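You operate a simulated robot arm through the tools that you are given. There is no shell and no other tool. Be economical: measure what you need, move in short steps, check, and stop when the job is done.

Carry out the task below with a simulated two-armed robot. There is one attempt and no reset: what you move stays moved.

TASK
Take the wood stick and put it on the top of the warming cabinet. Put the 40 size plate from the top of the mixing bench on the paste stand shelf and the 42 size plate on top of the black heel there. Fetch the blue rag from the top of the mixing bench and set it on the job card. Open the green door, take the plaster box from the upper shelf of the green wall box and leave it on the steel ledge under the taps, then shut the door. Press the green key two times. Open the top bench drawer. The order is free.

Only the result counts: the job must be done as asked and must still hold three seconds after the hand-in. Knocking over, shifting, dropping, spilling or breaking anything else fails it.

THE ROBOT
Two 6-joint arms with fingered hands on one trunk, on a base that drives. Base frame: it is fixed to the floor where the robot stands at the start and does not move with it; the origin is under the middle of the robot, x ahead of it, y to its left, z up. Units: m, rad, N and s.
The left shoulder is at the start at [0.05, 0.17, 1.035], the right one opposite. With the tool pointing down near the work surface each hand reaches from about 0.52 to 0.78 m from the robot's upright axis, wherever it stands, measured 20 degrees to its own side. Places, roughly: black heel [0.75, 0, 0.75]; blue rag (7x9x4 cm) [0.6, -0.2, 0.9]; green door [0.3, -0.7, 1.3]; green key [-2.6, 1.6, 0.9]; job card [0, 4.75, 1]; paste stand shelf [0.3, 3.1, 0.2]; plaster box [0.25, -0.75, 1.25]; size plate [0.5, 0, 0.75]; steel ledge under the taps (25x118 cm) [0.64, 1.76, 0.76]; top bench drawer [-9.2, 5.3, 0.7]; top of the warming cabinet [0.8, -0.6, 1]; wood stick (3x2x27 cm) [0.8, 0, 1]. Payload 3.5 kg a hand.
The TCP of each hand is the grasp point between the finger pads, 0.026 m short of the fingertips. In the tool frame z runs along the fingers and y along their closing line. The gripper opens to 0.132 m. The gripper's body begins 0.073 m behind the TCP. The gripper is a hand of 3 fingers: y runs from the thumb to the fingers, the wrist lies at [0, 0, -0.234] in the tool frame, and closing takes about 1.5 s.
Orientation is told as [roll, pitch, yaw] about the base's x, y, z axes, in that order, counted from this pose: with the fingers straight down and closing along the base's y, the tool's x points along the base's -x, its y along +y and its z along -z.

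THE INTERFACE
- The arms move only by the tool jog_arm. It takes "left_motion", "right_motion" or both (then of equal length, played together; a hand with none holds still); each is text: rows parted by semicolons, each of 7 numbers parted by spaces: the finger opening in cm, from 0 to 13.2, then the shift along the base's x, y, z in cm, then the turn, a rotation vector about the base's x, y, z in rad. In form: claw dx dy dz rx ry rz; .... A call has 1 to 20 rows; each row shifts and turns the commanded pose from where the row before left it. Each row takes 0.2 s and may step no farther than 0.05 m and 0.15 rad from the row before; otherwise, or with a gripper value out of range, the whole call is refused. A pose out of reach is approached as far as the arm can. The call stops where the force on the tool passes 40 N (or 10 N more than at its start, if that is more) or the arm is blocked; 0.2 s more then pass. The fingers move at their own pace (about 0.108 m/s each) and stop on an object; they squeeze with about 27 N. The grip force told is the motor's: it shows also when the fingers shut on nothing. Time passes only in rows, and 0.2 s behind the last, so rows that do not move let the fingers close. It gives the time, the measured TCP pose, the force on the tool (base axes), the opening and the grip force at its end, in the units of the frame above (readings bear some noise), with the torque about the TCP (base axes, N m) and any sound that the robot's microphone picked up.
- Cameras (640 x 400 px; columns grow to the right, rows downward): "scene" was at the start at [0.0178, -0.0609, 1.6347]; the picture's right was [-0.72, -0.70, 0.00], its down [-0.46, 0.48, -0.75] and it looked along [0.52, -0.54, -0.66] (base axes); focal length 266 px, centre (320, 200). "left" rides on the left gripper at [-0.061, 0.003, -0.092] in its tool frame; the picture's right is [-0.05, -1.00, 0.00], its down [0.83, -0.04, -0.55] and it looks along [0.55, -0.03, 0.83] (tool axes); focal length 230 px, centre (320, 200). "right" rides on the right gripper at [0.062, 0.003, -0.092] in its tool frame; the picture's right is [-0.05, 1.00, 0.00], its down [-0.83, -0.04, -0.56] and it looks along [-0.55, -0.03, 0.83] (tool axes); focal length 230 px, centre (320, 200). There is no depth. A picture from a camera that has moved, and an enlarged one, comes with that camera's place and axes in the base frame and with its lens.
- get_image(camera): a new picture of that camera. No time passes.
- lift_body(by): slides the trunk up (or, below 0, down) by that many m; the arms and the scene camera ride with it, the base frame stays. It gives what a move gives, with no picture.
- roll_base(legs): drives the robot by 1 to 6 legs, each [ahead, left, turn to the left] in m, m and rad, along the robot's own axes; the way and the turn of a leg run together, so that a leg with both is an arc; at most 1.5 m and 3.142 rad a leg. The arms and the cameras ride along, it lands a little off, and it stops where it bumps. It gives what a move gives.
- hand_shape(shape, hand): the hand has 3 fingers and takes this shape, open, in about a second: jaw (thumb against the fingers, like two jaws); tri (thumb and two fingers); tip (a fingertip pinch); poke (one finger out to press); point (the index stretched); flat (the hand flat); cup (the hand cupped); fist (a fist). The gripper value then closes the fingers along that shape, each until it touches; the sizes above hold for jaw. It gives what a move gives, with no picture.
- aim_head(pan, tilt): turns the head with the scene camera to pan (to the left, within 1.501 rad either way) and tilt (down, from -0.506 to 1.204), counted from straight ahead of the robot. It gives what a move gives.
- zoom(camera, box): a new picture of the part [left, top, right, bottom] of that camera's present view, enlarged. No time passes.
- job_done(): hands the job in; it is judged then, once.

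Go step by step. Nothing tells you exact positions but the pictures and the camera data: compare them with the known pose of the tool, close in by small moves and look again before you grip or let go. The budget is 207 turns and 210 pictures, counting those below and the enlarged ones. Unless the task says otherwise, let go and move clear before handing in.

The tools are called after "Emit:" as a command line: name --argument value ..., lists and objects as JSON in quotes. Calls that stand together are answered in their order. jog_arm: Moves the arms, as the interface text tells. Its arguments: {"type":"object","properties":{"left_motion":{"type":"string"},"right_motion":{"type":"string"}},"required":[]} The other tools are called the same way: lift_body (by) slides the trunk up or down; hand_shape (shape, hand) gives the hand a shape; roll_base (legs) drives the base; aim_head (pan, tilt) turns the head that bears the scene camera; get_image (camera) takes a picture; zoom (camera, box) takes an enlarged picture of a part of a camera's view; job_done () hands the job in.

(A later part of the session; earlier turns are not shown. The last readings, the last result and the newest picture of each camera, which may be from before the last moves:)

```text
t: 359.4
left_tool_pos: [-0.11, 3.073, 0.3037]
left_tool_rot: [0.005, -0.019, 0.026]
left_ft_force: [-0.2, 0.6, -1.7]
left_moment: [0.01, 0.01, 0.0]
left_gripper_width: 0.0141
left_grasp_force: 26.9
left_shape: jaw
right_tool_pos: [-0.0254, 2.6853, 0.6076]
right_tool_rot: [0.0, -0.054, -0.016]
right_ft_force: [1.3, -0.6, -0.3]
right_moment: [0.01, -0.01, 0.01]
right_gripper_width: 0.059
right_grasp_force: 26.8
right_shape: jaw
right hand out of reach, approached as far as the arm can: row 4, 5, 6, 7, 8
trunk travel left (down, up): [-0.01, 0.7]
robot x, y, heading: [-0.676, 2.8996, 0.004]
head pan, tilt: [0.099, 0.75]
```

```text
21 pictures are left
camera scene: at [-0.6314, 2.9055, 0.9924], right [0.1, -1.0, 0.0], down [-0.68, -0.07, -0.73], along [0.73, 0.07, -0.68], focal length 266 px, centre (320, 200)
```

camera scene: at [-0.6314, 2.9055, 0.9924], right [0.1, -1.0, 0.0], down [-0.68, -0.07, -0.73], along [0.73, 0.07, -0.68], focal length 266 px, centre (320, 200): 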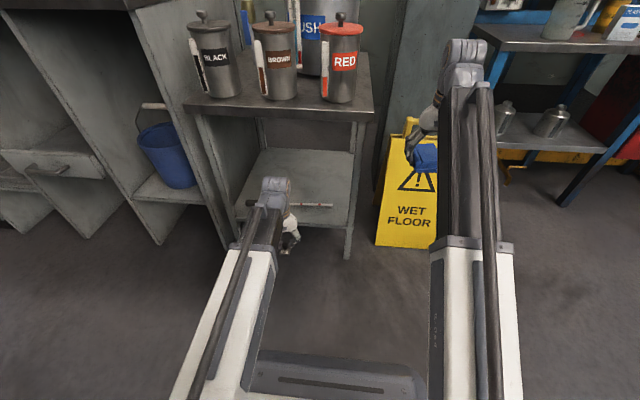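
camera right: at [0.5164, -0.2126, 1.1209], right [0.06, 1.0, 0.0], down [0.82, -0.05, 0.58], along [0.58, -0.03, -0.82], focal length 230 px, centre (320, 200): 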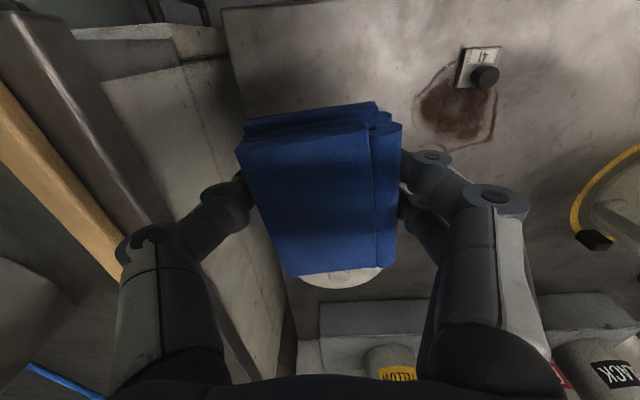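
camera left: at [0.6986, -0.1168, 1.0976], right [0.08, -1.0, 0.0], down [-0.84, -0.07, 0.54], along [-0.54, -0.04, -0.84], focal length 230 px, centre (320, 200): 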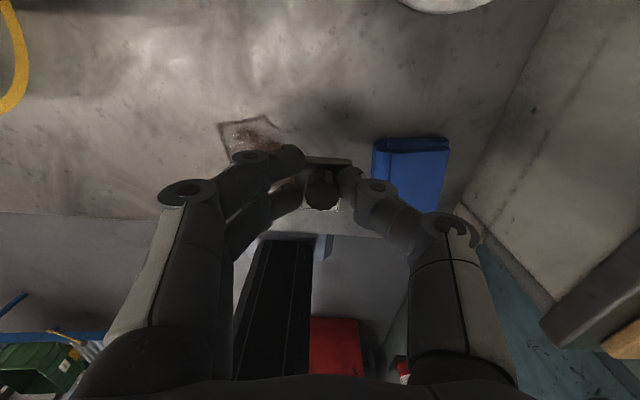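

I move the rag hand clear of the sign to the right, then drive in and extend the plate over the shelf behind the rod.

Emit:
jog_arm --right_motion "0 -1 -4.5 0 0 0 0;0 -1 -4.5 0 0 0 0;0 -1 -4.5 0 0 0 0;0 -1 -4.5 0 0 0 0;0 -1 -4.5 0 0 0 0;0 -1 -4.5 0 0 0 0;0 0 -4 0 0 0 0;0 0 0 0 0 0 0"

Emit:
roll_base --legs '[[0.26, 0, 0]]'

Emit:
jog_arm --left_motion "0 4 0 0 0 0 0;0 4 0 0 0 0 0;0 3 0 0 0 0 0;0 0 0 -2 0 0 0;0 0 0 0 0 0 0"

Emit:
get_image --camera "left"

```text
t: 361.2
left_tool_pos: [-0.1097, 3.0728, 0.3037]
left_tool_rot: [0.006, -0.019, 0.025]
left_ft_force: [0.0, 1.7, -0.8]
left_moment: [0.03, 0.02, 0.0]
left_gripper_width: 0.0139
left_grasp_force: 26.8
left_shape: jaw
right_tool_pos: [-0.0906, 2.3808, 0.5888]
right_tool_rot: [0.0, -0.029, -0.016]
right_ft_force: [0.0, 1.4, -0.3]
right_moment: [0.02, -0.02, -0.01]
right_gripper_width: 0.059
right_grasp_force: 26.9
right_shape: jaw
right hand out of reach, approached as far as the arm can: row 1, 7
trunk travel left (down, up): [-0.01, 0.7]
robot x, y, heading: [-0.6736, 2.8981, -0.003]
head pan, tilt: [0.099, 0.75]
```

```text
t: 363.1
left_tool_pos: [0.1492, 3.0751, 0.3046]
left_tool_rot: [0.006, -0.019, 0.026]
left_ft_force: [-0.5, -1.0, -1.5]
left_moment: [0.01, 0.03, 0.02]
left_gripper_width: 0.0141
left_grasp_force: 26.9
left_shape: jaw
right_tool_pos: [0.1711, 2.3832, 0.5881]
right_tool_rot: [0.0, -0.03, -0.012]
right_ft_force: [-0.6, -0.7, -0.3]
right_moment: [0.03, -0.02, 0.04]
right_gripper_width: 0.0589
right_grasp_force: 27.1
right_shape: jaw
trunk travel left (down, up): [-0.01, 0.7]
robot x, y, heading: [-0.4064, 2.8982, 0.002]
head pan, tilt: [0.099, 0.75]
```

```text
t: 364.3
left_tool_pos: [0.2608, 3.0744, 0.2849]
left_tool_rot: [0.004, -0.02, 0.027]
left_ft_force: [0.5, -0.6, -1.3]
left_moment: [-0.01, 0.0, 0.01]
left_gripper_width: 0.014
left_grasp_force: 27.5
left_shape: jaw
right_tool_pos: [0.1706, 2.3828, 0.5879]
right_tool_rot: [0.0, -0.029, -0.013]
right_ft_force: [0.3, 0.7, 0.5]
right_moment: [-0.02, 0.0, -0.01]
right_gripper_width: 0.0589
right_grasp_force: 27.7
right_shape: jaw
trunk travel left (down, up): [-0.01, 0.7]
robot x, y, heading: [-0.4124, 2.8958, 0.003]
head pan, tilt: [0.099, 0.75]
```

```text
20 pictures are left
camera left: at [0.3221, 3.0797, 0.378], right [0.08, -1.0, 0.0], down [-0.84, -0.07, 0.54], along [-0.54, -0.04, -0.84], focal length 230 px, centre (320, 200)
```

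left: 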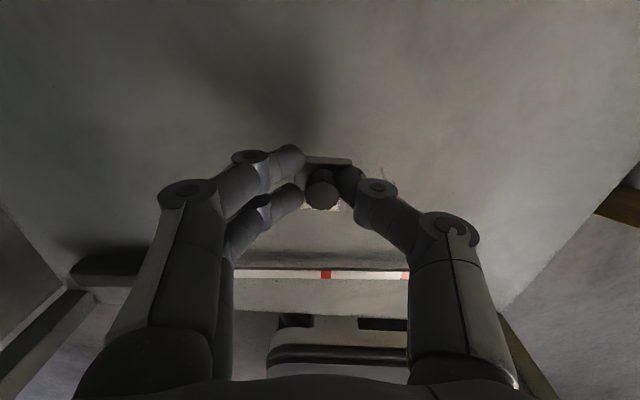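

The shelf is clear beneath the plate. I lower step by step.

Emit:
jog_arm --left_motion "0 0 0 -1.5 0 0 0;0 0 0 -1 0 0 0;0 0 0 -0.8 0 0 0;0 0 0 -0.4 0 0 0"

```text
t: 365.3
left_tool_pos: [0.2587, 3.0754, 0.2532]
left_tool_rot: [0.005, -0.026, 0.029]
left_ft_force: [-1.6, -0.5, 39.5]
left_moment: [0.03, 0.12, -0.07]
left_gripper_width: 0.0156
left_grasp_force: 27.1
left_shape: jaw
right_tool_pos: [0.1699, 2.3813, 0.5897]
right_tool_rot: [0.001, -0.033, -0.013]
right_ft_force: [-0.1, 0.2, -0.3]
right_moment: [0.0, -0.01, 0.0]
right_gripper_width: 0.059
right_grasp_force: 26.6
right_shape: jaw
trunk travel left (down, up): [-0.01, 0.7]
robot x, y, heading: [-0.4125, 2.896, 0.003]
head pan, tilt: [0.099, 0.75]
```

Contact. I ease up, release, rise and withdraw; then raise the trunk and look toward the job card.

Emit:
jog_arm --left_motion "0 0 0 0.4 0 0 0;1.5 0 0 0 0 0 0;3 0 0 0 0 0 0;3.5 0 0 0 0 0 0;3.5 0 0 0 0 0 0;3.5 0 0 3 0 0 0;3.5 0 0 4 0 0 0;3.5 -4 0 0 0 0 0;3.5 -4 0 0 0 0 0;3.5 -3 0 0 0 0 0;3.5 0 0 0 0 0 0"

Emit:
get_image --camera "left"

Emit:
roll_base --legs '[[-0.28, 0, 0]]'

Emit:
lift_body --by 0.4

Emit:
lift_body --by 0.24

Emit:
roll_base --legs '[[0, 1.3, 0]]'

Emit:
aim_head --pan 0.3 --tilt 0.55

Emit:
get_image --camera "scene"

```text
t: 367.7
left_tool_pos: [0.1513, 3.0765, 0.3224]
left_tool_rot: [0.006, -0.018, 0.029]
left_ft_force: [-0.1, 0.2, -0.1]
left_moment: [-0.01, 0.04, 0.01]
left_gripper_width: 0.0346
left_grasp_force: 0.1
left_shape: jaw
right_tool_pos: [0.17, 2.3826, 0.5874]
right_tool_rot: [0.001, -0.03, -0.013]
right_ft_force: [0.2, 0.7, -0.1]
right_moment: [-0.04, 0.05, 0.02]
right_gripper_width: 0.0589
right_grasp_force: 27.2
right_shape: jaw
trunk travel left (down, up): [-0.01, 0.7]
robot x, y, heading: [-0.415, 2.8981, 0.002]
head pan, tilt: [0.099, 0.75]
```

```text
19 pictures are left
camera left: at [0.212, 3.08, 0.4169], right [0.08, -1.0, 0.0], down [-0.84, -0.07, 0.54], along [-0.54, -0.04, -0.84], focal length 230 px, centre (320, 200)
```

left: 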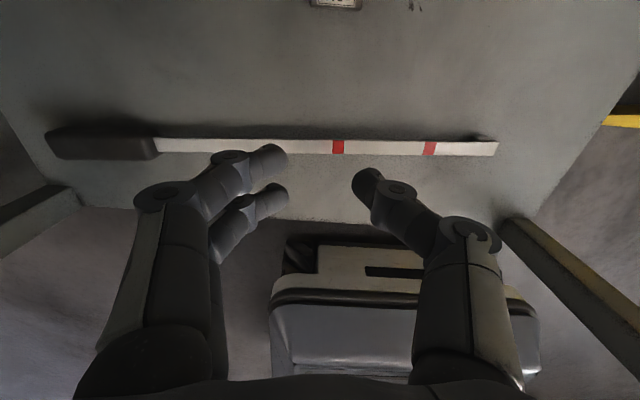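

```text
t: 369.7
left_tool_pos: [-0.1327, 3.0743, 0.322]
left_tool_rot: [0.008, -0.019, 0.027]
left_ft_force: [1.4, -0.6, -0.7]
left_moment: [0.02, 0.01, 0.0]
left_gripper_width: 0.0345
left_grasp_force: 0.1
left_shape: jaw
right_tool_pos: [-0.1125, 2.3818, 0.5882]
right_tool_rot: [0.001, -0.028, -0.012]
right_ft_force: [0.0, -0.5, 0.0]
right_moment: [0.01, 0.01, 0.04]
right_gripper_width: 0.0589
right_grasp_force: 27.2
right_shape: jaw
trunk travel left (down, up): [-0.01, 0.7]
robot x, y, heading: [-0.6948, 2.8979, 0.007]
head pan, tilt: [0.099, 0.75]
```

```text
t: 373.5
left_tool_pos: [-0.1319, 3.0748, 0.7233]
left_tool_rot: [0.005, -0.019, 0.027]
left_ft_force: [-0.5, 0.1, 0.3]
left_moment: [0.0, -0.02, -0.01]
left_gripper_width: 0.0345
left_grasp_force: 0.0
left_shape: jaw
right_tool_pos: [-0.1119, 2.3825, 0.9878]
right_tool_rot: [0.0, -0.028, -0.013]
right_ft_force: [-0.7, -0.5, 0.3]
right_moment: [-0.01, 0.0, 0.02]
right_gripper_width: 0.059
right_grasp_force: 27.2
right_shape: jaw
trunk travel left (down, up): [-0.41, 0.3]
robot x, y, heading: [-0.6964, 2.8965, 0.006]
head pan, tilt: [0.099, 0.75]
```

```text
t: 376.0
left_tool_pos: [-0.1325, 3.0758, 0.9634]
left_tool_rot: [0.005, -0.02, 0.027]
left_ft_force: [-0.4, -0.2, 0.2]
left_moment: [-0.02, -0.02, 0.0]
left_gripper_width: 0.0346
left_grasp_force: 0.2
left_shape: jaw
right_tool_pos: [-0.1115, 2.3818, 1.2279]
right_tool_rot: [0.001, -0.029, -0.013]
right_ft_force: [-0.5, -0.1, 0.0]
right_moment: [0.0, 0.03, -0.02]
right_gripper_width: 0.0589
right_grasp_force: 27.2
right_shape: jaw
trunk travel left (down, up): [-0.65, 0.06]
robot x, y, heading: [-0.6974, 2.8943, 0.006]
head pan, tilt: [0.099, 0.75]
```

```text
t: 382.5
left_tool_pos: [-0.1307, 4.3623, 0.9627]
left_tool_rot: [0.006, -0.019, 0.02]
left_ft_force: [0.0, 0.5, 0.7]
left_moment: [0.03, 0.02, 0.03]
left_gripper_width: 0.0346
left_grasp_force: 0.1
left_shape: jaw
right_tool_pos: [-0.1165, 3.6687, 1.2275]
right_tool_rot: [0.001, -0.03, -0.02]
right_ft_force: [-0.5, -0.1, -0.8]
right_moment: [-0.03, -0.01, 0.01]
right_gripper_width: 0.0589
right_grasp_force: 26.9
right_shape: jaw
trunk travel left (down, up): [-0.65, 0.06]
robot x, y, heading: [-0.6909, 4.1897, -0.007]
head pan, tilt: [0.099, 0.75]
```

```text
t: 383.2
left_tool_pos: [-0.1295, 4.3618, 0.963]
left_tool_rot: [0.004, -0.021, 0.022]
left_ft_force: [0.1, 0.4, -0.1]
left_moment: [-0.01, -0.02, 0.0]
left_gripper_width: 0.0344
left_grasp_force: 0.0
left_shape: jaw
right_tool_pos: [-0.1148, 3.6689, 1.2287]
right_tool_rot: [0.0, -0.03, -0.019]
right_ft_force: [0.6, -0.7, -0.5]
right_moment: [-0.01, 0.03, 0.06]
right_gripper_width: 0.0588
right_grasp_force: 26.9
right_shape: jaw
trunk travel left (down, up): [-0.65, 0.06]
robot x, y, heading: [-0.6926, 4.1869, -0.006]
head pan, tilt: [0.3, 0.55]
```

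```text
18 pictures are left
camera scene: at [-0.6492, 4.2143, 1.6497], right [0.29, -0.96, 0.0], down [-0.5, -0.15, -0.85], along [0.82, 0.25, -0.52], focal length 266 px, centre (320, 200)
```

scene: 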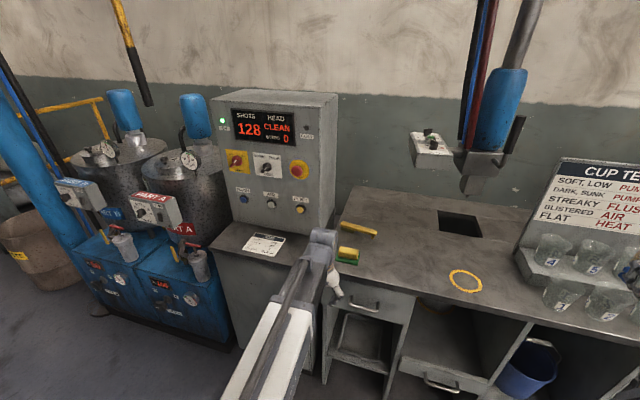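

Plate 40 is left on the shelf. The white job card lies on the console ledge at about (0.014, 4.64, ~1.0). I bring the rag over it.

Emit:
jog_arm --left_motion "3.5 0 0 4 0 0 0;3.5 0 0 4 0 0 0;3.5 0 0 4 0 0 0;3.5 0 0 4 0 0 0;3.5 0 0 0 0 0 0;3.5 0 0 0 0 0 0;3.5 0 0 0 0 0 0;3.5 0 0 0 0 0 0;3.5 0 0 0 0 0 0" --right_motion "0 0 4.5 0 0 0 0;0 0 4.5 0 0 0 0;0 0 4.5 0 0 0 0;0 0 4.5 0 0 0 0;0 0 4.5 0 0 0 0;0 0 4.5 0 0 0 0;0 0 4.5 0 0 0 0;0 0 4.5 0 0 0 0;0 0 0 0 0 0 0"

Emit:
roll_base --legs '[[0, 0.6, 0]]'

Emit:
aim_head --pan 0 --tilt 0.75

Emit:
get_image --camera "scene"

```text
t: 385.2
left_tool_pos: [-0.13, 4.3634, 1.1226]
left_tool_rot: [0.007, -0.018, 0.02]
left_ft_force: [0.2, 0.7, 0.3]
left_moment: [0.01, -0.02, -0.01]
left_gripper_width: 0.0343
left_grasp_force: 0.1
left_shape: jaw
right_tool_pos: [-0.1012, 4.0277, 1.2072]
right_tool_rot: [0.001, -0.037, -0.02]
right_ft_force: [-1.0, -0.4, -1.0]
right_moment: [0.01, 0.01, -0.04]
right_gripper_width: 0.0589
right_grasp_force: 26.9
right_shape: jaw
right hand out of reach, approached as far as the arm can: row 3, 4, 5, 7
trunk travel left (down, up): [-0.65, 0.06]
robot x, y, heading: [-0.6933, 4.1848, -0.003]
head pan, tilt: [0.3, 0.55]
```

```text
t: 388.6
left_tool_pos: [-0.1264, 4.956, 1.1226]
left_tool_rot: [0.005, -0.018, 0.022]
left_ft_force: [-0.1, 0.3, 0.3]
left_moment: [0.02, -0.01, 0.03]
left_gripper_width: 0.0348
left_grasp_force: 0.1
left_shape: jaw
right_tool_pos: [-0.0995, 4.6214, 1.2072]
right_tool_rot: [0.0, -0.036, -0.019]
right_ft_force: [-0.1, 0.2, -0.8]
right_moment: [-0.04, 0.0, -0.03]
right_gripper_width: 0.0588
right_grasp_force: 27.9
right_shape: jaw
trunk travel left (down, up): [-0.65, 0.06]
robot x, y, heading: [-0.6941, 4.7836, -0.005]
head pan, tilt: [0.3, 0.55]
```

```text
t: 389.4
left_tool_pos: [-0.1273, 4.9553, 1.1231]
left_tool_rot: [0.005, -0.021, 0.021]
left_ft_force: [0.9, -0.4, -0.3]
left_moment: [0.0, 0.01, 0.0]
left_gripper_width: 0.0347
left_grasp_force: 0.0
left_shape: jaw
right_tool_pos: [-0.0983, 4.622, 1.2057]
right_tool_rot: [0.001, -0.038, -0.019]
right_ft_force: [-0.4, -0.5, -1.3]
right_moment: [0.01, 0.01, -0.03]
right_gripper_width: 0.0588
right_grasp_force: 26.7
right_shape: jaw
trunk travel left (down, up): [-0.65, 0.06]
robot x, y, heading: [-0.695, 4.7856, -0.005]
head pan, tilt: [0.0, 0.75]
```

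```text
17 pictures are left
camera scene: at [-0.6496, 4.7818, 1.6324], right [0.0, -1.0, 0.0], down [-0.68, 0.0, -0.73], along [0.73, 0.0, -0.68], focal length 266 px, centre (320, 200)
```

scene: 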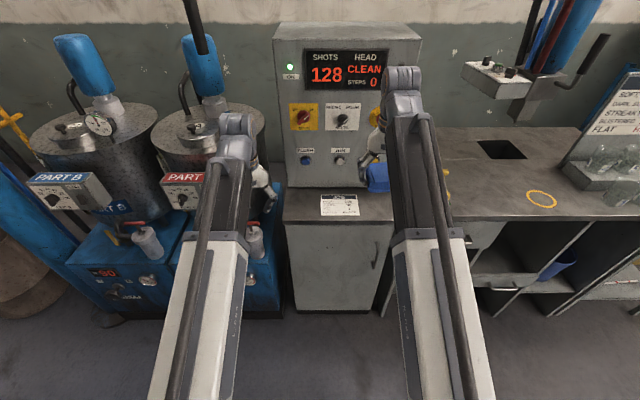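

Triangulating, the card is at (0.114, 4.706) on a ledge at z ≈ 0.895. I bring the rag above it and check.

Emit:
jog_arm --right_motion "0 0 4.2 0 0 0 0;0 0 4.2 0 0 0 0;0 0 0 0 0 0 0"

Emit:
roll_base --legs '[[0.12, 0, 0]]'

Emit:
jog_arm --right_motion "0 3 0 -3 0 0 0;0 3 0 -3 0 0 0;0 3 0 -3 0 0 0;0 0 0 -4 0 0 0;0 0 0 -4 0 0 0;0 0 0 -4 0 0 0;0 0 0 -2 0 0 0;0 0 0 0 0 0 0"

Emit:
get_image --camera "right"

```text
t: 390.2
left_tool_pos: [-0.1259, 4.9547, 1.1236]
left_tool_rot: [0.007, -0.018, 0.02]
left_ft_force: [0.6, -0.6, -0.1]
left_moment: [-0.02, -0.01, 0.03]
left_gripper_width: 0.0345
left_grasp_force: 0.0
left_shape: jaw
right_tool_pos: [-0.1002, 4.7024, 1.2045]
right_tool_rot: [0.001, -0.039, -0.019]
right_ft_force: [0.0, -0.5, -0.1]
right_moment: [0.0, 0.02, -0.03]
right_gripper_width: 0.0589
right_grasp_force: 27.1
right_shape: jaw
trunk travel left (down, up): [-0.65, 0.06]
robot x, y, heading: [-0.6904, 4.7798, -0.007]
head pan, tilt: [0.0, 0.75]
```

```text
t: 391.4
left_tool_pos: [-0.0064, 4.9536, 1.1224]
left_tool_rot: [0.007, -0.017, 0.018]
left_ft_force: [1.0, -0.2, 0.7]
left_moment: [-0.04, 0.04, -0.01]
left_gripper_width: 0.0345
left_grasp_force: 0.1
left_shape: jaw
right_tool_pos: [0.0201, 4.7005, 1.2042]
right_tool_rot: [0.0, -0.035, -0.021]
right_ft_force: [0.6, -0.6, -0.6]
right_moment: [-0.02, 0.03, -0.01]
right_gripper_width: 0.0591
right_grasp_force: 27.5
right_shape: jaw
trunk travel left (down, up): [-0.65, 0.06]
robot x, y, heading: [-0.5726, 4.7815, -0.005]
head pan, tilt: [0.0, 0.75]
```

```text
t: 393.2
left_tool_pos: [-0.0075, 4.9536, 1.1245]
left_tool_rot: [0.007, -0.021, 0.019]
left_ft_force: [-0.3, 0.4, 0.0]
left_moment: [0.02, -0.02, -0.01]
left_gripper_width: 0.0348
left_grasp_force: 0.0
left_shape: jaw
right_tool_pos: [0.1073, 4.7, 0.9763]
right_tool_rot: [0.001, -0.038, -0.021]
right_ft_force: [0.3, 0.1, -1.0]
right_moment: [-0.01, -0.01, 0.01]
right_gripper_width: 0.0588
right_grasp_force: 27.3
right_shape: jaw
trunk travel left (down, up): [-0.65, 0.06]
robot x, y, heading: [-0.5736, 4.7851, -0.01]
head pan, tilt: [0.0, 0.75]
```

```text
16 pictures are left
camera right: at [0.0429, 4.7038, 1.0664], right [0.07, 1.0, 0.0], down [0.81, -0.06, 0.58], along [0.58, -0.04, -0.81], focal length 230 px, centre (320, 200)
```

right: 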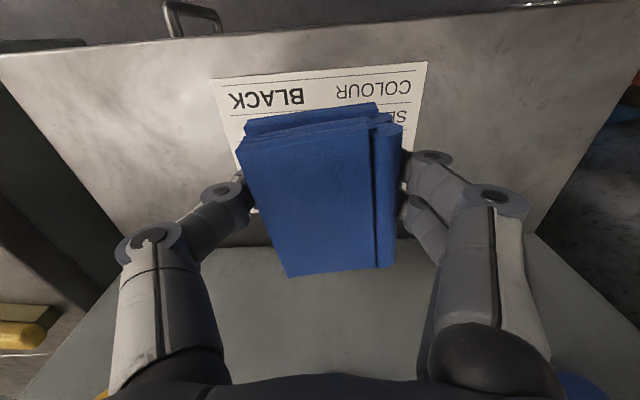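

Well centred over the card. I lower until contact and release.

Emit:
jog_arm --right_motion "0 0.8 0 -1.5 0 0 0;0 0 0 -1.5 0 0 0;0 0 0 -0.8 0 0 0;0 0 0 -0.5 0 0 0;0 0 0 -0.4 0 0 0;0 0 0 -0.4 0 0 0"

```text
t: 394.6
left_tool_pos: [-0.0076, 4.9549, 1.124]
left_tool_rot: [0.005, -0.02, 0.021]
left_ft_force: [0.1, 0.0, -0.1]
left_moment: [0.02, 0.0, -0.02]
left_gripper_width: 0.0346
left_grasp_force: 0.1
left_shape: jaw
right_tool_pos: [0.1171, 4.6996, 0.9256]
right_tool_rot: [0.0, -0.037, -0.02]
right_ft_force: [-0.5, 0.4, -0.6]
right_moment: [-0.03, 0.01, 0.02]
right_gripper_width: 0.059
right_grasp_force: 26.7
right_shape: jaw
trunk travel left (down, up): [-0.65, 0.06]
robot x, y, heading: [-0.573, 4.7814, -0.012]
head pan, tilt: [0.0, 0.75]
```

Emit:
jog_arm --right_motion "0 0 0 -0.4 0 0 0;0 0 0 -0.4 0 0 0;0 0 0 -0.4 0 0 0;0 0 0 -0.4 0 0 0;0 0 0 -0.4 0 0 0;0 0 0 -0.4 0 0 0"

```text
t: 395.7
left_tool_pos: [-0.0092, 4.9539, 1.1245]
left_tool_rot: [0.004, -0.02, 0.018]
left_ft_force: [0.5, 0.3, 1.1]
left_moment: [0.01, 0.02, -0.01]
left_gripper_width: 0.0348
left_grasp_force: 0.0
left_shape: jaw
right_tool_pos: [0.117, 4.7005, 0.9153]
right_tool_rot: [0.001, -0.047, -0.022]
right_ft_force: [-7.3, 0.4, 21.2]
right_moment: [0.0, 0.09, 0.05]
right_gripper_width: 0.059
right_grasp_force: 26.5
right_shape: jaw
trunk travel left (down, up): [-0.65, 0.06]
robot x, y, heading: [-0.5748, 4.781, -0.008]
head pan, tilt: [0.0, 0.75]
stopped in row 5 (right hand): the force on the tool passed its limit at 44 N (the readings are from after the stop); the commanded pose is now the measured one
```

Emit:
jog_arm --right_motion "0 0 0 0.3 0 0 0;7 0 0 0 0 0 0;8.5 0 0 0 0 0 0;9.5 0 0 0 0 0 0;10 0 0 0 0 0 0;10 0 0 3 0 0 0;10 0 0 4 0 0 0;10 0 0 4 0 0 0;10 0 0 4 0 0 0;10 0 0 4 0 0 0;10 -4 0 0 0 0 0;10 0 0 0 0 0 0"

Emit:
get_image --camera "right"

```text
t: 398.3
left_tool_pos: [-0.0068, 4.9531, 1.1235]
left_tool_rot: [0.004, -0.02, 0.02]
left_ft_force: [0.0, 0.2, -0.4]
left_moment: [0.0, 0.02, 0.02]
left_gripper_width: 0.0345
left_grasp_force: 0.0
left_shape: jaw
right_tool_pos: [0.0793, 4.6985, 1.1049]
right_tool_rot: [0.003, -0.044, -0.019]
right_ft_force: [-0.1, -0.6, 0.5]
right_moment: [-0.01, -0.03, 0.0]
right_gripper_width: 0.0998
right_grasp_force: 0.1
right_shape: jaw
trunk travel left (down, up): [-0.65, 0.06]
robot x, y, heading: [-0.5733, 4.7874, -0.001]
head pan, tilt: [0.0, 0.75]
```

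```text
15 pictures are left
camera right: at [0.0135, 4.7031, 1.1939], right [0.07, 1.0, 0.0], down [0.8, -0.06, 0.59], along [0.59, -0.04, -0.81], focal length 230 px, centre (320, 200)
```

right: 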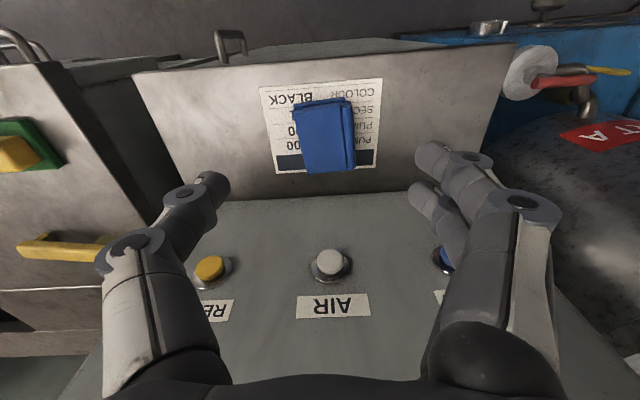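

The rag lies on the card. Now the green key: I back off a little, go right, turn to face along the aisle, and look for it.

Emit:
roll_base --legs '[[-0.1, 0, 0], [0, -0.75, 0], [0, 0, -1.57], [1.4, 0, 0]]'

Emit:
aim_head --pan -1.1 --tilt 0.3

Emit:
get_image --camera "scene"

```text
t: 413.6
left_tool_pos: [-0.5721, 2.0657, 1.1239]
left_tool_rot: [0.006, -0.019, -1.582]
left_ft_force: [0.2, -0.1, -0.1]
left_moment: [-0.06, -0.02, 0.04]
left_gripper_width: 0.0345
left_grasp_force: 0.1
left_shape: jaw
right_tool_pos: [-0.8299, 1.9884, 1.1049]
right_tool_rot: [-0.001, -0.042, -1.626]
right_ft_force: [0.0, -0.3, -0.5]
right_moment: [-0.01, -0.02, -0.03]
right_gripper_width: 0.0998
right_grasp_force: 0.1
right_shape: jaw
trunk travel left (down, up): [-0.65, 0.06]
robot x, y, heading: [-0.7277, 2.6363, -1.61]
head pan, tilt: [0.0, 0.75]
```

```text
t: 414.9
left_tool_pos: [-0.5731, 2.0671, 1.1232]
left_tool_rot: [0.005, -0.019, -1.584]
left_ft_force: [-0.5, 0.4, -0.5]
left_moment: [0.05, 0.0, -0.02]
left_gripper_width: 0.0346
left_grasp_force: 0.1
left_shape: jaw
right_tool_pos: [-0.8306, 1.9888, 1.1041]
right_tool_rot: [0.002, -0.044, -1.625]
right_ft_force: [0.3, 0.8, 0.7]
right_moment: [-0.01, 0.01, -0.04]
right_gripper_width: 0.0999
right_grasp_force: 0.2
right_shape: jaw
trunk travel left (down, up): [-0.65, 0.06]
robot x, y, heading: [-0.7282, 2.6387, -1.609]
head pan, tilt: [-1.1, 0.3]
```

```text
14 pictures are left
camera scene: at [-0.811, 2.6383, 1.6727], right [-0.42, 0.91, 0.0], down [0.27, 0.12, -0.96], along [-0.87, -0.4, -0.3], focal length 266 px, centre (320, 200)
```

scene: 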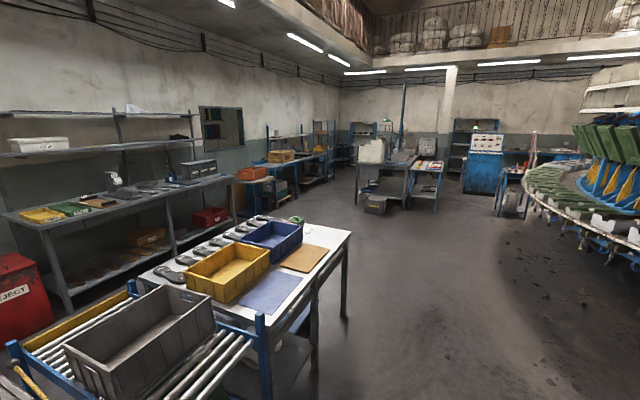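

The green key should be at the far end of the white table with the bins. I zoom in on it.

Emit:
zoom --camera "scene" --box '[200, 190, 380, 300]'

```text
3.56 times, centred on (290, 245) of scene
camera zoom: at [-0.811, 2.6383, 1.6727], right [-0.42, 0.91, 0.0], down [0.27, 0.12, -0.96], along [-0.87, -0.4, -0.3], focal length 946 px, centre (427, 40)
```

zoom: 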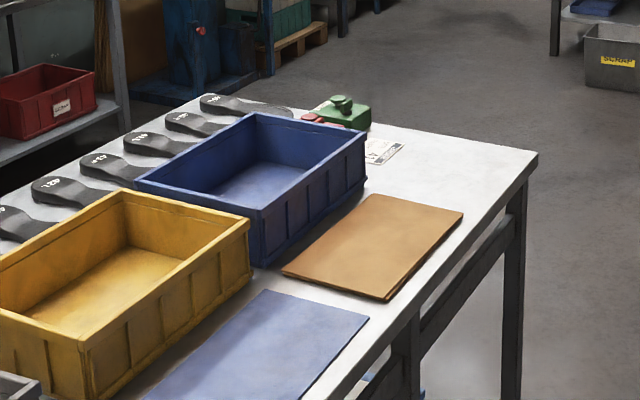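

The green button is at about (-2.5, 1.65), near the table's far end. I drive round to that end and face it.

Emit:
roll_base --legs '[[0, 0, -1.53], [1.3, 0, 0], [1.2, 0, 0], [0, 0, 3.14], [0, -0.8, 0]]'

Emit:
aim_head --pan 0 --tilt 0.75

Emit:
get_image --camera "scene"

```text
t: 442.0
left_tool_pos: [-2.6589, 1.9805, 1.1224]
left_tool_rot: [0.005, -0.018, 0.023]
left_ft_force: [-0.1, 0.1, 0.5]
left_moment: [0.02, -0.01, 0.02]
left_gripper_width: 0.0346
left_grasp_force: 0.1
left_shape: jaw
right_tool_pos: [-2.5727, 1.7247, 1.1041]
right_tool_rot: [0.001, -0.045, -0.02]
right_ft_force: [-0.4, 0.3, 0.8]
right_moment: [0.05, -0.01, 0.0]
right_gripper_width: 0.0996
right_grasp_force: 0.0
right_shape: jaw
trunk travel left (down, up): [-0.65, 0.06]
robot x, y, heading: [-3.2252, 1.8077, -0.007]
head pan, tilt: [-1.1, 0.3]
```

```text
t: 443.3
left_tool_pos: [-2.6588, 1.98, 1.1233]
left_tool_rot: [0.005, -0.019, 0.023]
left_ft_force: [-0.1, -0.9, 0.1]
left_moment: [-0.03, 0.0, 0.0]
left_gripper_width: 0.035
left_grasp_force: 0.1
left_shape: jaw
right_tool_pos: [-2.5725, 1.725, 1.1044]
right_tool_rot: [0.002, -0.045, -0.019]
right_ft_force: [0.3, 0.8, 0.0]
right_moment: [-0.01, -0.02, 0.0]
right_gripper_width: 0.0998
right_grasp_force: 0.1
right_shape: jaw
trunk travel left (down, up): [-0.65, 0.06]
robot x, y, heading: [-3.226, 1.8076, 0.0]
head pan, tilt: [0.0, 0.75]
```

```text
12 pictures are left
camera scene: at [-3.1824, 1.8059, 1.6324], right [0.0, -1.0, 0.0], down [-0.68, 0.0, -0.73], along [0.73, 0.0, -0.68], focal length 266 px, centre (320, 200)
```

scene: 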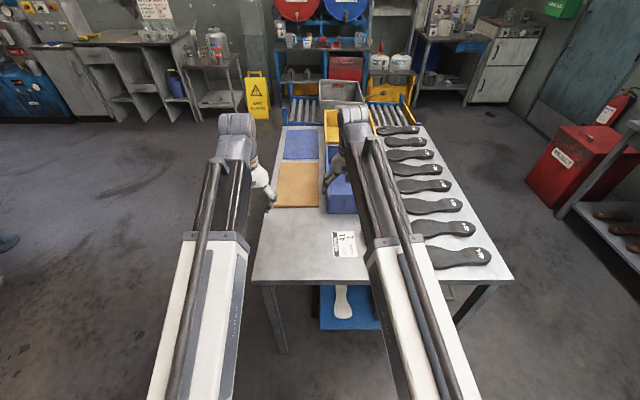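

Emit:
get_image --camera "right"

```text
11 pictures are left
camera right: at [-2.6375, 1.7294, 1.1937], right [0.07, 1.0, 0.0], down [0.8, -0.06, 0.59], along [0.59, -0.04, -0.81], focal length 230 px, centre (320, 200)
```

right: 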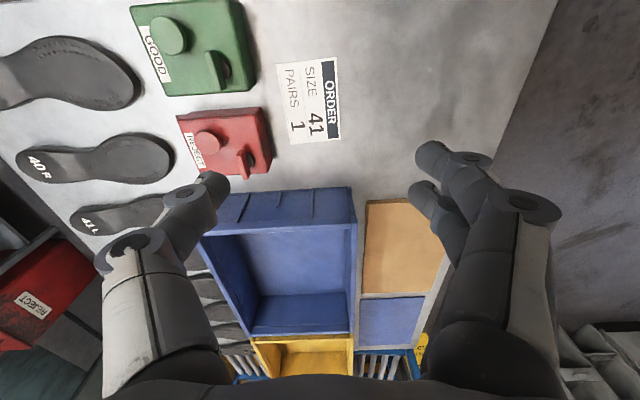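

Emit:
zoom --camera "right" --box '[110, 0, 290, 190]'

```text
2.11 times, centred on (200, 95) of right
camera zoom: at [-2.6375, 1.7294, 1.1937], right [0.07, 1.0, 0.0], down [0.8, -0.06, 0.59], along [0.59, -0.04, -0.81], focal length 484 px, centre (573, 421)
```

zoom: 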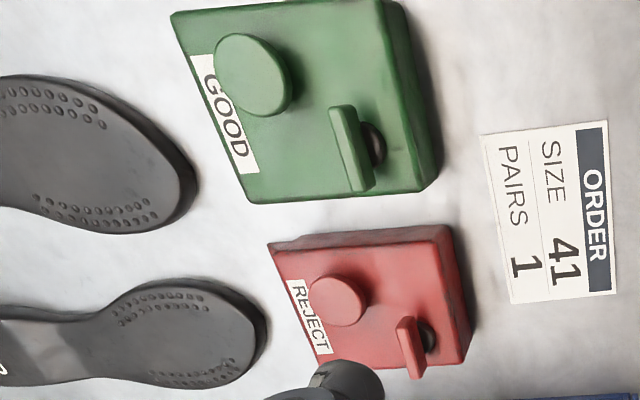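

The green "GOOD" box carries the round push button at about (-2.645, 1.558, ~0.87). I close the right hand and hover above it.

Emit:
jog_arm --right_motion "5 -1.8 -4.2 0 0 0 0;0 -1.8 -4.2 0 0 0 0;0 -1.8 -4.2 0 0 0 0;0 -1.8 -4.1 0 0 0 0;0 0 0 -4 0 0 0;0 0 0 -4 0 0 0;0 0 0 -4 0 0 0;0 0 0 -2 0 0 0;0 0 0 0 0 0 0"

Emit:
get_image --camera "right"

```text
t: 445.3
left_tool_pos: [-2.6591, 1.9797, 1.1228]
left_tool_rot: [0.007, -0.02, 0.022]
left_ft_force: [0.1, 0.2, 0.0]
left_moment: [-0.02, -0.02, -0.01]
left_gripper_width: 0.0345
left_grasp_force: 0.1
left_shape: jaw
right_tool_pos: [-2.6446, 1.5587, 0.9654]
right_tool_rot: [0.001, -0.044, -0.018]
right_ft_force: [-0.4, -0.5, -0.2]
right_moment: [0.01, 0.0, 0.02]
right_gripper_width: 0.0
right_grasp_force: 27.0
right_shape: jaw
trunk travel left (down, up): [-0.65, 0.06]
robot x, y, heading: [-3.2238, 1.8077, -0.004]
head pan, tilt: [0.0, 0.75]
```

```text
9 pictures are left
camera right: at [-2.7094, 1.5628, 1.053], right [0.07, 1.0, 0.0], down [0.8, -0.06, 0.59], along [0.59, -0.04, -0.81], focal length 230 px, centre (320, 200)
```

right: 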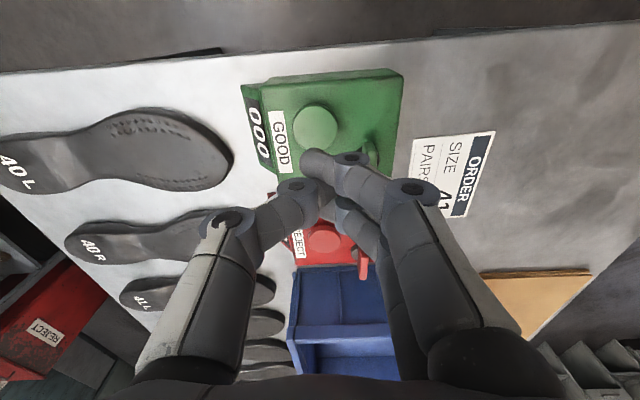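

A counter reads "000", handy for checking. The button is at (-2.645, 1.552, 0.857); I press down in small steps.

Emit:
jog_arm --right_motion "0 0 -0.6 -4 0 0 0;0 0 0 -2.5 0 0 0;0 0 0 -0.5 0 0 0;0 0 0 -0.5 0 0 0;0 0 0 -0.4 0 0 0;0 0 0 -0.4 0 0 0"

```text
t: 446.7
left_tool_pos: [-2.6605, 1.981, 1.1233]
left_tool_rot: [0.006, -0.021, 0.023]
left_ft_force: [0.5, -0.1, 0.2]
left_moment: [0.0, -0.03, 0.0]
left_gripper_width: 0.0345
left_grasp_force: 0.1
left_shape: jaw
right_tool_pos: [-2.6459, 1.5525, 0.8823]
right_tool_rot: [0.001, -0.045, -0.019]
right_ft_force: [-0.8, -1.8, 27.7]
right_moment: [-0.03, 0.14, 0.04]
right_gripper_width: 0.0
right_grasp_force: 27.0
right_shape: jaw
trunk travel left (down, up): [-0.65, 0.06]
robot x, y, heading: [-3.2284, 1.8052, -0.002]
head pan, tilt: [0.0, 0.75]
heard: click
```

A click was heard. I lift fully, then press once more to the same depth.

Emit:
jog_arm --right_motion "0 0 0 2 0 0 0;0 0 0 1.5 0 0 0;0 0 0 0 0 0 0;0 0 0 0 0 0 0"

Emit:
jog_arm --right_motion "0 0 0 -2.5 0 0 0;0 0 0 -0.4 0 0 0;0 0 0 -0.3 0 0 0;0 0 0 -0.3 0 0 0"

```text
t: 447.7
left_tool_pos: [-2.6602, 1.9795, 1.1229]
left_tool_rot: [0.006, -0.02, 0.023]
left_ft_force: [0.4, -0.1, 0.6]
left_moment: [0.0, 0.0, -0.02]
left_gripper_width: 0.0347
left_grasp_force: 0.0
left_shape: jaw
right_tool_pos: [-2.6444, 1.5519, 0.9168]
right_tool_rot: [0.002, -0.044, -0.019]
right_ft_force: [0.2, 0.7, -0.6]
right_moment: [0.04, -0.03, 0.0]
right_gripper_width: 0.0001
right_grasp_force: 27.0
right_shape: jaw
trunk travel left (down, up): [-0.65, 0.06]
robot x, y, heading: [-3.2246, 1.8073, -0.004]
head pan, tilt: [0.0, 0.75]
```

```text
t: 448.7
left_tool_pos: [-2.6603, 1.9798, 1.1247]
left_tool_rot: [0.008, -0.019, 0.023]
left_ft_force: [0.5, -0.3, 0.7]
left_moment: [0.03, 0.02, -0.01]
left_gripper_width: 0.0347
left_grasp_force: 0.1
left_shape: jaw
right_tool_pos: [-2.6441, 1.5516, 0.8841]
right_tool_rot: [0.003, -0.046, -0.02]
right_ft_force: [-1.4, -1.6, 18.8]
right_moment: [-0.03, 0.11, -0.01]
right_gripper_width: 0.0
right_grasp_force: 27.3
right_shape: jaw
trunk travel left (down, up): [-0.65, 0.06]
robot x, y, heading: [-3.2261, 1.8064, -0.003]
head pan, tilt: [0.0, 0.75]
heard: click
```

A second click. I lift away and check the counter.

Emit:
jog_arm --right_motion "0 0 0 4 0 0 0;0 0 0 5 0 0 0;0 0 0 5 0 0 0;0 0 0 5 0 0 0;0 0 0 0 0 0 0"

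Emit:
get_image --camera "right"

```text
t: 449.9
left_tool_pos: [-2.6585, 1.9795, 1.1234]
left_tool_rot: [0.006, -0.019, 0.022]
left_ft_force: [0.8, -0.3, 0.0]
left_moment: [-0.01, 0.03, 0.01]
left_gripper_width: 0.0349
left_grasp_force: 0.0
left_shape: jaw
right_tool_pos: [-2.6437, 1.5525, 1.0717]
right_tool_rot: [0.001, -0.042, -0.018]
right_ft_force: [-0.8, 0.4, -0.1]
right_moment: [-0.01, 0.0, 0.03]
right_gripper_width: 0.0002
right_grasp_force: 27.2
right_shape: jaw
trunk travel left (down, up): [-0.65, 0.06]
robot x, y, heading: [-3.2269, 1.8049, -0.001]
head pan, tilt: [0.0, 0.75]
```

```text
8 pictures are left
camera right: at [-2.7086, 1.5562, 1.1623], right [0.07, 1.0, 0.0], down [0.81, -0.06, 0.59], along [0.59, -0.04, -0.81], focal length 230 px, centre (320, 200)
```

right: 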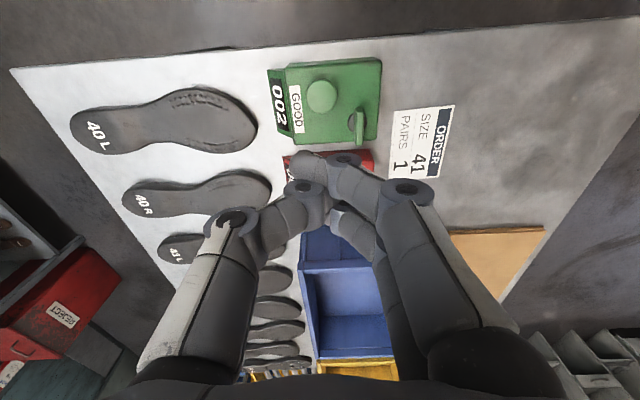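

The counter shows 002. Last task: the drawer far off at about (-9.2, 5.3). I turn around, drive partway and look.

Emit:
roll_base --legs '[[-0.4, 0, 0], [0, 0, 3.0], [1.3, 0, 0]]'

Emit:
aim_head --pan -0.35 --tilt 0.25

Emit:
get_image --camera "scene"

```text
t: 465.7
left_tool_pos: [-5.5111, 1.859, 1.124]
left_tool_rot: [0.004, -0.019, 3.043]
left_ft_force: [0.4, -0.3, 0.1]
left_moment: [0.01, 0.0, -0.01]
left_gripper_width: 0.0345
left_grasp_force: 0.0
left_shape: jaw
right_tool_pos: [-5.4766, 2.2861, 1.0727]
right_tool_rot: [-0.001, -0.044, 3.001]
right_ft_force: [-0.8, -0.6, 0.6]
right_moment: [0.02, 0.04, -0.02]
right_gripper_width: 0.0
right_grasp_force: 26.9
right_shape: jaw
trunk travel left (down, up): [-0.65, 0.06]
robot x, y, heading: [-4.9318, 1.9664, 3.012]
head pan, tilt: [0.0, 0.75]
```

```text
t: 466.6
left_tool_pos: [-5.5111, 1.8599, 1.1223]
left_tool_rot: [0.005, -0.02, 3.043]
left_ft_force: [-0.1, 0.8, -0.1]
left_moment: [0.0, -0.01, -0.01]
left_gripper_width: 0.0346
left_grasp_force: 0.0
left_shape: jaw
right_tool_pos: [-5.4757, 2.287, 1.0724]
right_tool_rot: [0.003, -0.043, 3.002]
right_ft_force: [-0.5, 0.1, 0.5]
right_moment: [0.02, -0.02, 0.01]
right_gripper_width: 0.0002
right_grasp_force: 27.3
right_shape: jaw
trunk travel left (down, up): [-0.65, 0.06]
robot x, y, heading: [-4.9284, 1.9625, 3.018]
head pan, tilt: [-0.351, 0.25]
```

```text
7 pictures are left
camera scene: at [-4.9732, 2.0014, 1.6774], right [0.46, 0.89, 0.0], down [0.22, -0.11, -0.97], along [-0.86, 0.44, -0.25], focal length 266 px, centre (320, 200)
```

scene: 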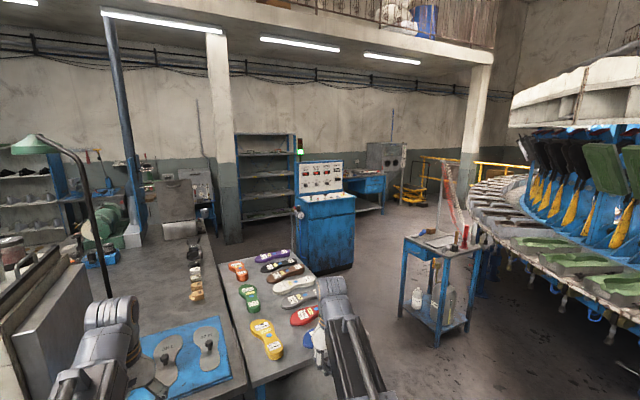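

The drawer bench is beyond the blue console; the way leads between the console and the blue trolley. I tuck the right hand in, sidestep to y ≈ 3.1, and go forward to the gap.

Emit:
jog_arm --right_motion "0 0 -4 2 0 0 0;0 0 -4 2 0 0 0;0 0 -4 1 0 0 0;0 0 0 0 0 0 0"

Emit:
roll_base --legs '[[0, -1.12, 0], [0, 0, 0.123], [1.4, 0, 0], [0.6, 0, 0]]'

Emit:
aim_head --pan -0.7 --tilt 0.55

Emit:
get_image --camera "scene"

```text
t: 467.6
left_tool_pos: [-5.5115, 1.8592, 1.1239]
left_tool_rot: [0.006, -0.021, 3.044]
left_ft_force: [0.5, 0.6, 0.1]
left_moment: [0.0, -0.03, 0.0]
left_gripper_width: 0.0345
left_grasp_force: 0.0
left_shape: jaw
right_tool_pos: [-5.4774, 2.1644, 1.1229]
right_tool_rot: [0.001, -0.042, 3.003]
right_ft_force: [0.2, -0.2, 0.2]
right_moment: [-0.01, -0.03, 0.01]
right_gripper_width: 0.0002
right_grasp_force: 26.7
right_shape: jaw
trunk travel left (down, up): [-0.65, 0.06]
robot x, y, heading: [-4.9293, 1.963, 3.016]
head pan, tilt: [-0.351, 0.25]
```

```text
t: 483.6
left_tool_pos: [-7.3616, 2.8628, 1.1229]
left_tool_rot: [0.005, -0.019, -3.09]
left_ft_force: [-0.7, 0.6, -0.5]
left_moment: [-0.02, -0.03, 0.0]
left_gripper_width: 0.0347
left_grasp_force: 0.0
left_shape: jaw
right_tool_pos: [-7.3736, 3.1688, 1.123]
right_tool_rot: [0.002, -0.043, -3.13]
right_ft_force: [0.8, 0.4, 0.4]
right_moment: [-0.02, -0.02, -0.01]
right_gripper_width: 0.0003
right_grasp_force: 26.7
right_shape: jaw
trunk travel left (down, up): [-0.65, 0.06]
robot x, y, heading: [-6.8028, 3.0533, -3.115]
head pan, tilt: [-0.351, 0.25]
```

```text
t: 484.4
left_tool_pos: [-7.3613, 2.8615, 1.1228]
left_tool_rot: [0.007, -0.018, -3.09]
left_ft_force: [0.9, -0.1, -0.1]
left_moment: [-0.02, 0.06, 0.02]
left_gripper_width: 0.0346
left_grasp_force: 0.0
left_shape: jaw
right_tool_pos: [-7.3739, 3.1696, 1.1232]
right_tool_rot: [0.001, -0.042, -3.131]
right_ft_force: [-0.3, -0.6, -0.4]
right_moment: [0.0, 0.01, 0.01]
right_gripper_width: 0.0
right_grasp_force: 27.4
right_shape: jaw
trunk travel left (down, up): [-0.65, 0.06]
robot x, y, heading: [-6.7977, 3.0544, -3.116]
head pan, tilt: [-0.7, 0.55]
```

```text
6 pictures are left
camera scene: at [-6.8318, 3.1092, 1.6499], right [0.62, 0.78, 0.0], down [0.41, -0.33, -0.85], along [-0.67, 0.53, -0.52], focal length 266 px, centre (320, 200)
```

scene: 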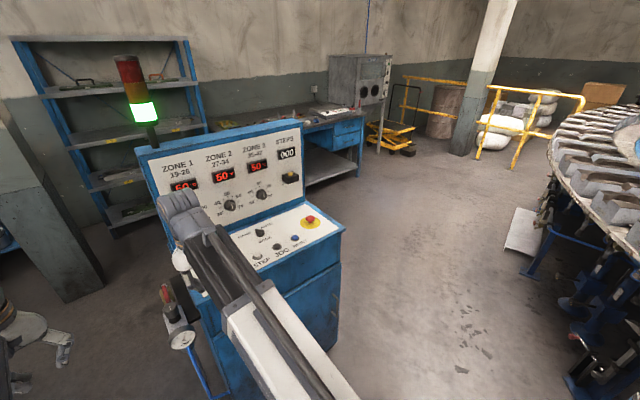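

The console and bench are clear now: the bench front runs along x ≈ -9.0, drawers at its right end near y 5.3, facing +x. I slip sideways through the gap and approach.

Emit:
roll_base --legs '[[0.2, 0, -0.025], [0, -1.13, 0], [0.6, -0.5, 0], [0.55, -0.5, 0]]'

Emit:
aim_head --pan -0.1 --tilt 0.8

Emit:
get_image --camera "scene"

```text
t: 498.8
left_tool_pos: [-8.7565, 4.928, 1.1229]
left_tool_rot: [0.005, -0.019, -3.07]
left_ft_force: [0.1, 0.5, -0.2]
left_moment: [-0.02, -0.02, -0.01]
left_gripper_width: 0.0348
left_grasp_force: 0.0
left_shape: jaw
right_tool_pos: [-8.7766, 5.2331, 1.1218]
right_tool_rot: [0.003, -0.043, -3.111]
right_ft_force: [0.3, -0.3, -0.1]
right_moment: [-0.01, -0.01, 0.02]
right_gripper_width: 0.0
right_grasp_force: 27.4
right_shape: jaw
trunk travel left (down, up): [-0.65, 0.06]
robot x, y, heading: [-8.2, 5.1331, -3.093]
head pan, tilt: [-0.7, 0.55]
```

```text
t: 499.8
left_tool_pos: [-8.7564, 4.9278, 1.124]
left_tool_rot: [0.004, -0.019, -3.07]
left_ft_force: [-0.9, 0.5, -0.3]
left_moment: [0.01, -0.02, 0.02]
left_gripper_width: 0.0346
left_grasp_force: 0.0
left_shape: jaw
right_tool_pos: [-8.7764, 5.2331, 1.1231]
right_tool_rot: [0.003, -0.044, -3.112]
right_ft_force: [-0.4, 0.4, 1.1]
right_moment: [-0.04, 0.0, -0.03]
right_gripper_width: 0.0001
right_grasp_force: 27.6
right_shape: jaw
trunk travel left (down, up): [-0.65, 0.06]
robot x, y, heading: [-8.2028, 5.1278, -3.094]
head pan, tilt: [-0.099, 0.799]
```

```text
5 pictures are left
camera scene: at [-8.2428, 5.1344, 1.6284], right [0.05, 1.0, 0.0], down [0.72, -0.04, -0.7], along [-0.7, 0.04, -0.72], focal length 266 px, centre (320, 200)
```

scene: 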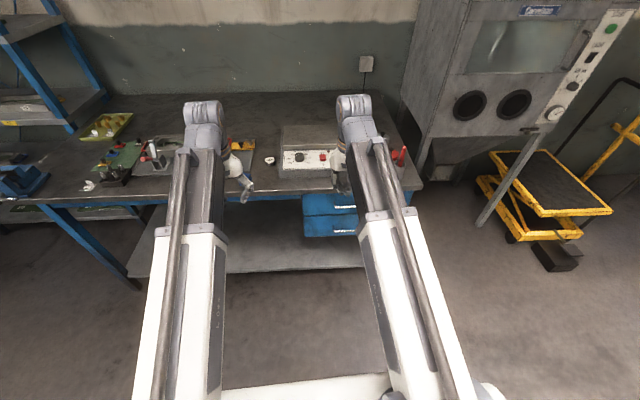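

The top drawer's handle is at about (-8.96, 5.30, 0.795). I back a little, lower the trunk, and turn the right hand to point forward with its fingers closing vertically.

Emit:
roll_base --legs '[[-0.1, 0, -0.04]]'

Emit:
lift_body --by -0.22

Emit:
jog_arm --right_motion "5 -1.8 0.6 -1 0 0.15 0;5 -1.8 0.6 -1 0 0.15 0;5 -1.8 0.6 -1 0 0.15 0;5 -1.8 0.6 -1 0 0.15 0;5 -1.8 0.6 -1 0 0.15 0;5 -1.8 0.6 -1 0 0.15 0;5 -1.8 0.6 -1 0 0.15 0;5 -1.8 0.6 -1 0 0.15 0;5 -1.8 0.6 -1 0 0.15 0;5 -1.8 0.6 -1 0 0.15 0;5 0 0 0 0 0.07 0"

Emit:
jog_arm --right_motion "5 0 0 0 -0.15 0 0;5 0 0 0 -0.15 0 0;5 0 0 0 -0.15 0 0;5 0 0 0 -0.15 0 0;5 0 0 0 -0.15 0 0;5 0 0 0 -0.15 0 0;5 0 0 0 -0.15 0 0;5 0 0 0 -0.15 0 0;5 0 0 0 -0.15 0 0;5 0 0 0 -0.15 0 0;5 0 0 0 -0.07 0 0;5 0 0 0 0 0 0"

Emit:
get_image --camera "right"

```text
t: 501.0
left_tool_pos: [-8.663, 4.9528, 1.1238]
left_tool_rot: [0.006, -0.02, -3.11]
left_ft_force: [-0.3, 0.0, 0.0]
left_moment: [-0.01, 0.04, -0.02]
left_gripper_width: 0.0348
left_grasp_force: 0.1
left_shape: jaw
right_tool_pos: [-8.6699, 5.2588, 1.1239]
right_tool_rot: [0.001, -0.045, 3.132]
right_ft_force: [-0.3, 0.0, 1.3]
right_moment: [0.0, 0.0, -0.01]
right_gripper_width: 0.0
right_grasp_force: 26.7
right_shape: jaw
trunk travel left (down, up): [-0.65, 0.06]
robot x, y, heading: [-8.103, 5.1334, -3.135]
head pan, tilt: [-0.099, 0.799]
```

```text
t: 503.3
left_tool_pos: [-8.6644, 4.9514, 0.9035]
left_tool_rot: [0.005, -0.02, -3.108]
left_ft_force: [0.2, -0.2, -0.7]
left_moment: [0.0, 0.05, 0.02]
left_gripper_width: 0.0346
left_grasp_force: 0.0
left_shape: jaw
right_tool_pos: [-8.6704, 5.2592, 0.9037]
right_tool_rot: [0.002, -0.042, 3.134]
right_ft_force: [-0.6, -0.7, 0.0]
right_moment: [0.0, 0.01, 0.0]
right_gripper_width: 0.0
right_grasp_force: 27.5
right_shape: jaw
trunk travel left (down, up): [-0.43, 0.28]
robot x, y, heading: [-8.1013, 5.1272, -3.13]
head pan, tilt: [-0.099, 0.799]
```

```text
t: 505.7
left_tool_pos: [-8.6658, 4.9512, 0.9029]
left_tool_rot: [0.005, -0.019, -3.109]
left_ft_force: [0.2, -0.4, 0.2]
left_moment: [0.0, -0.03, -0.02]
left_gripper_width: 0.0347
left_grasp_force: 0.0
left_shape: jaw
right_tool_pos: [-8.8483, 5.3151, 0.8064]
right_tool_rot: [2.943, -1.527, 0.203]
right_ft_force: [-0.9, 0.6, 0.4]
right_moment: [0.05, 0.03, -0.02]
right_gripper_width: 0.0497
right_grasp_force: 0.0
right_shape: jaw
right hand out of reach, approached as far as the arm can: row 9
trunk travel left (down, up): [-0.43, 0.28]
robot x, y, heading: [-8.0989, 5.1331, -3.136]
head pan, tilt: [-0.099, 0.799]
```

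```text
t: 508.3
left_tool_pos: [-8.6648, 4.9516, 0.9034]
left_tool_rot: [0.006, -0.019, -3.108]
left_ft_force: [0.8, 0.6, -0.5]
left_moment: [-0.02, 0.01, -0.02]
left_gripper_width: 0.0347
left_grasp_force: 0.2
left_shape: jaw
right_tool_pos: [-8.8462, 5.314, 0.8074]
right_tool_rot: [1.574, 0.009, 1.53]
right_ft_force: [-0.5, -0.1, 0.0]
right_moment: [0.01, 0.03, 0.02]
right_gripper_width: 0.0497
right_grasp_force: 0.0
right_shape: jaw
trunk travel left (down, up): [-0.43, 0.28]
robot x, y, heading: [-8.1028, 5.1324, -3.136]
head pan, tilt: [-0.099, 0.799]
```

```text
4 pictures are left
camera right: at [-8.7572, 5.2487, 0.8102], right [0.0, 0.06, 1.0], down [0.59, 0.81, -0.05], along [-0.81, 0.59, -0.03], focal length 230 px, centre (320, 200)
```

right: 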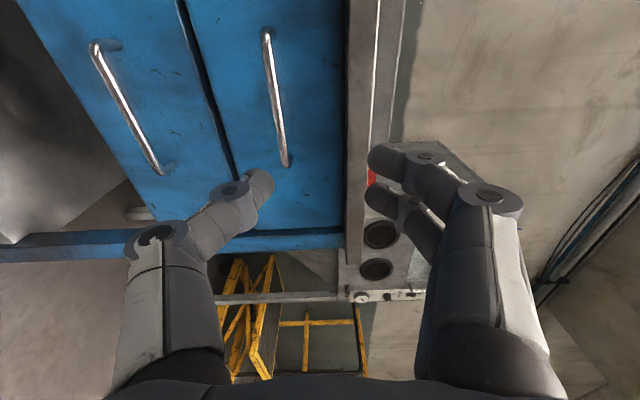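

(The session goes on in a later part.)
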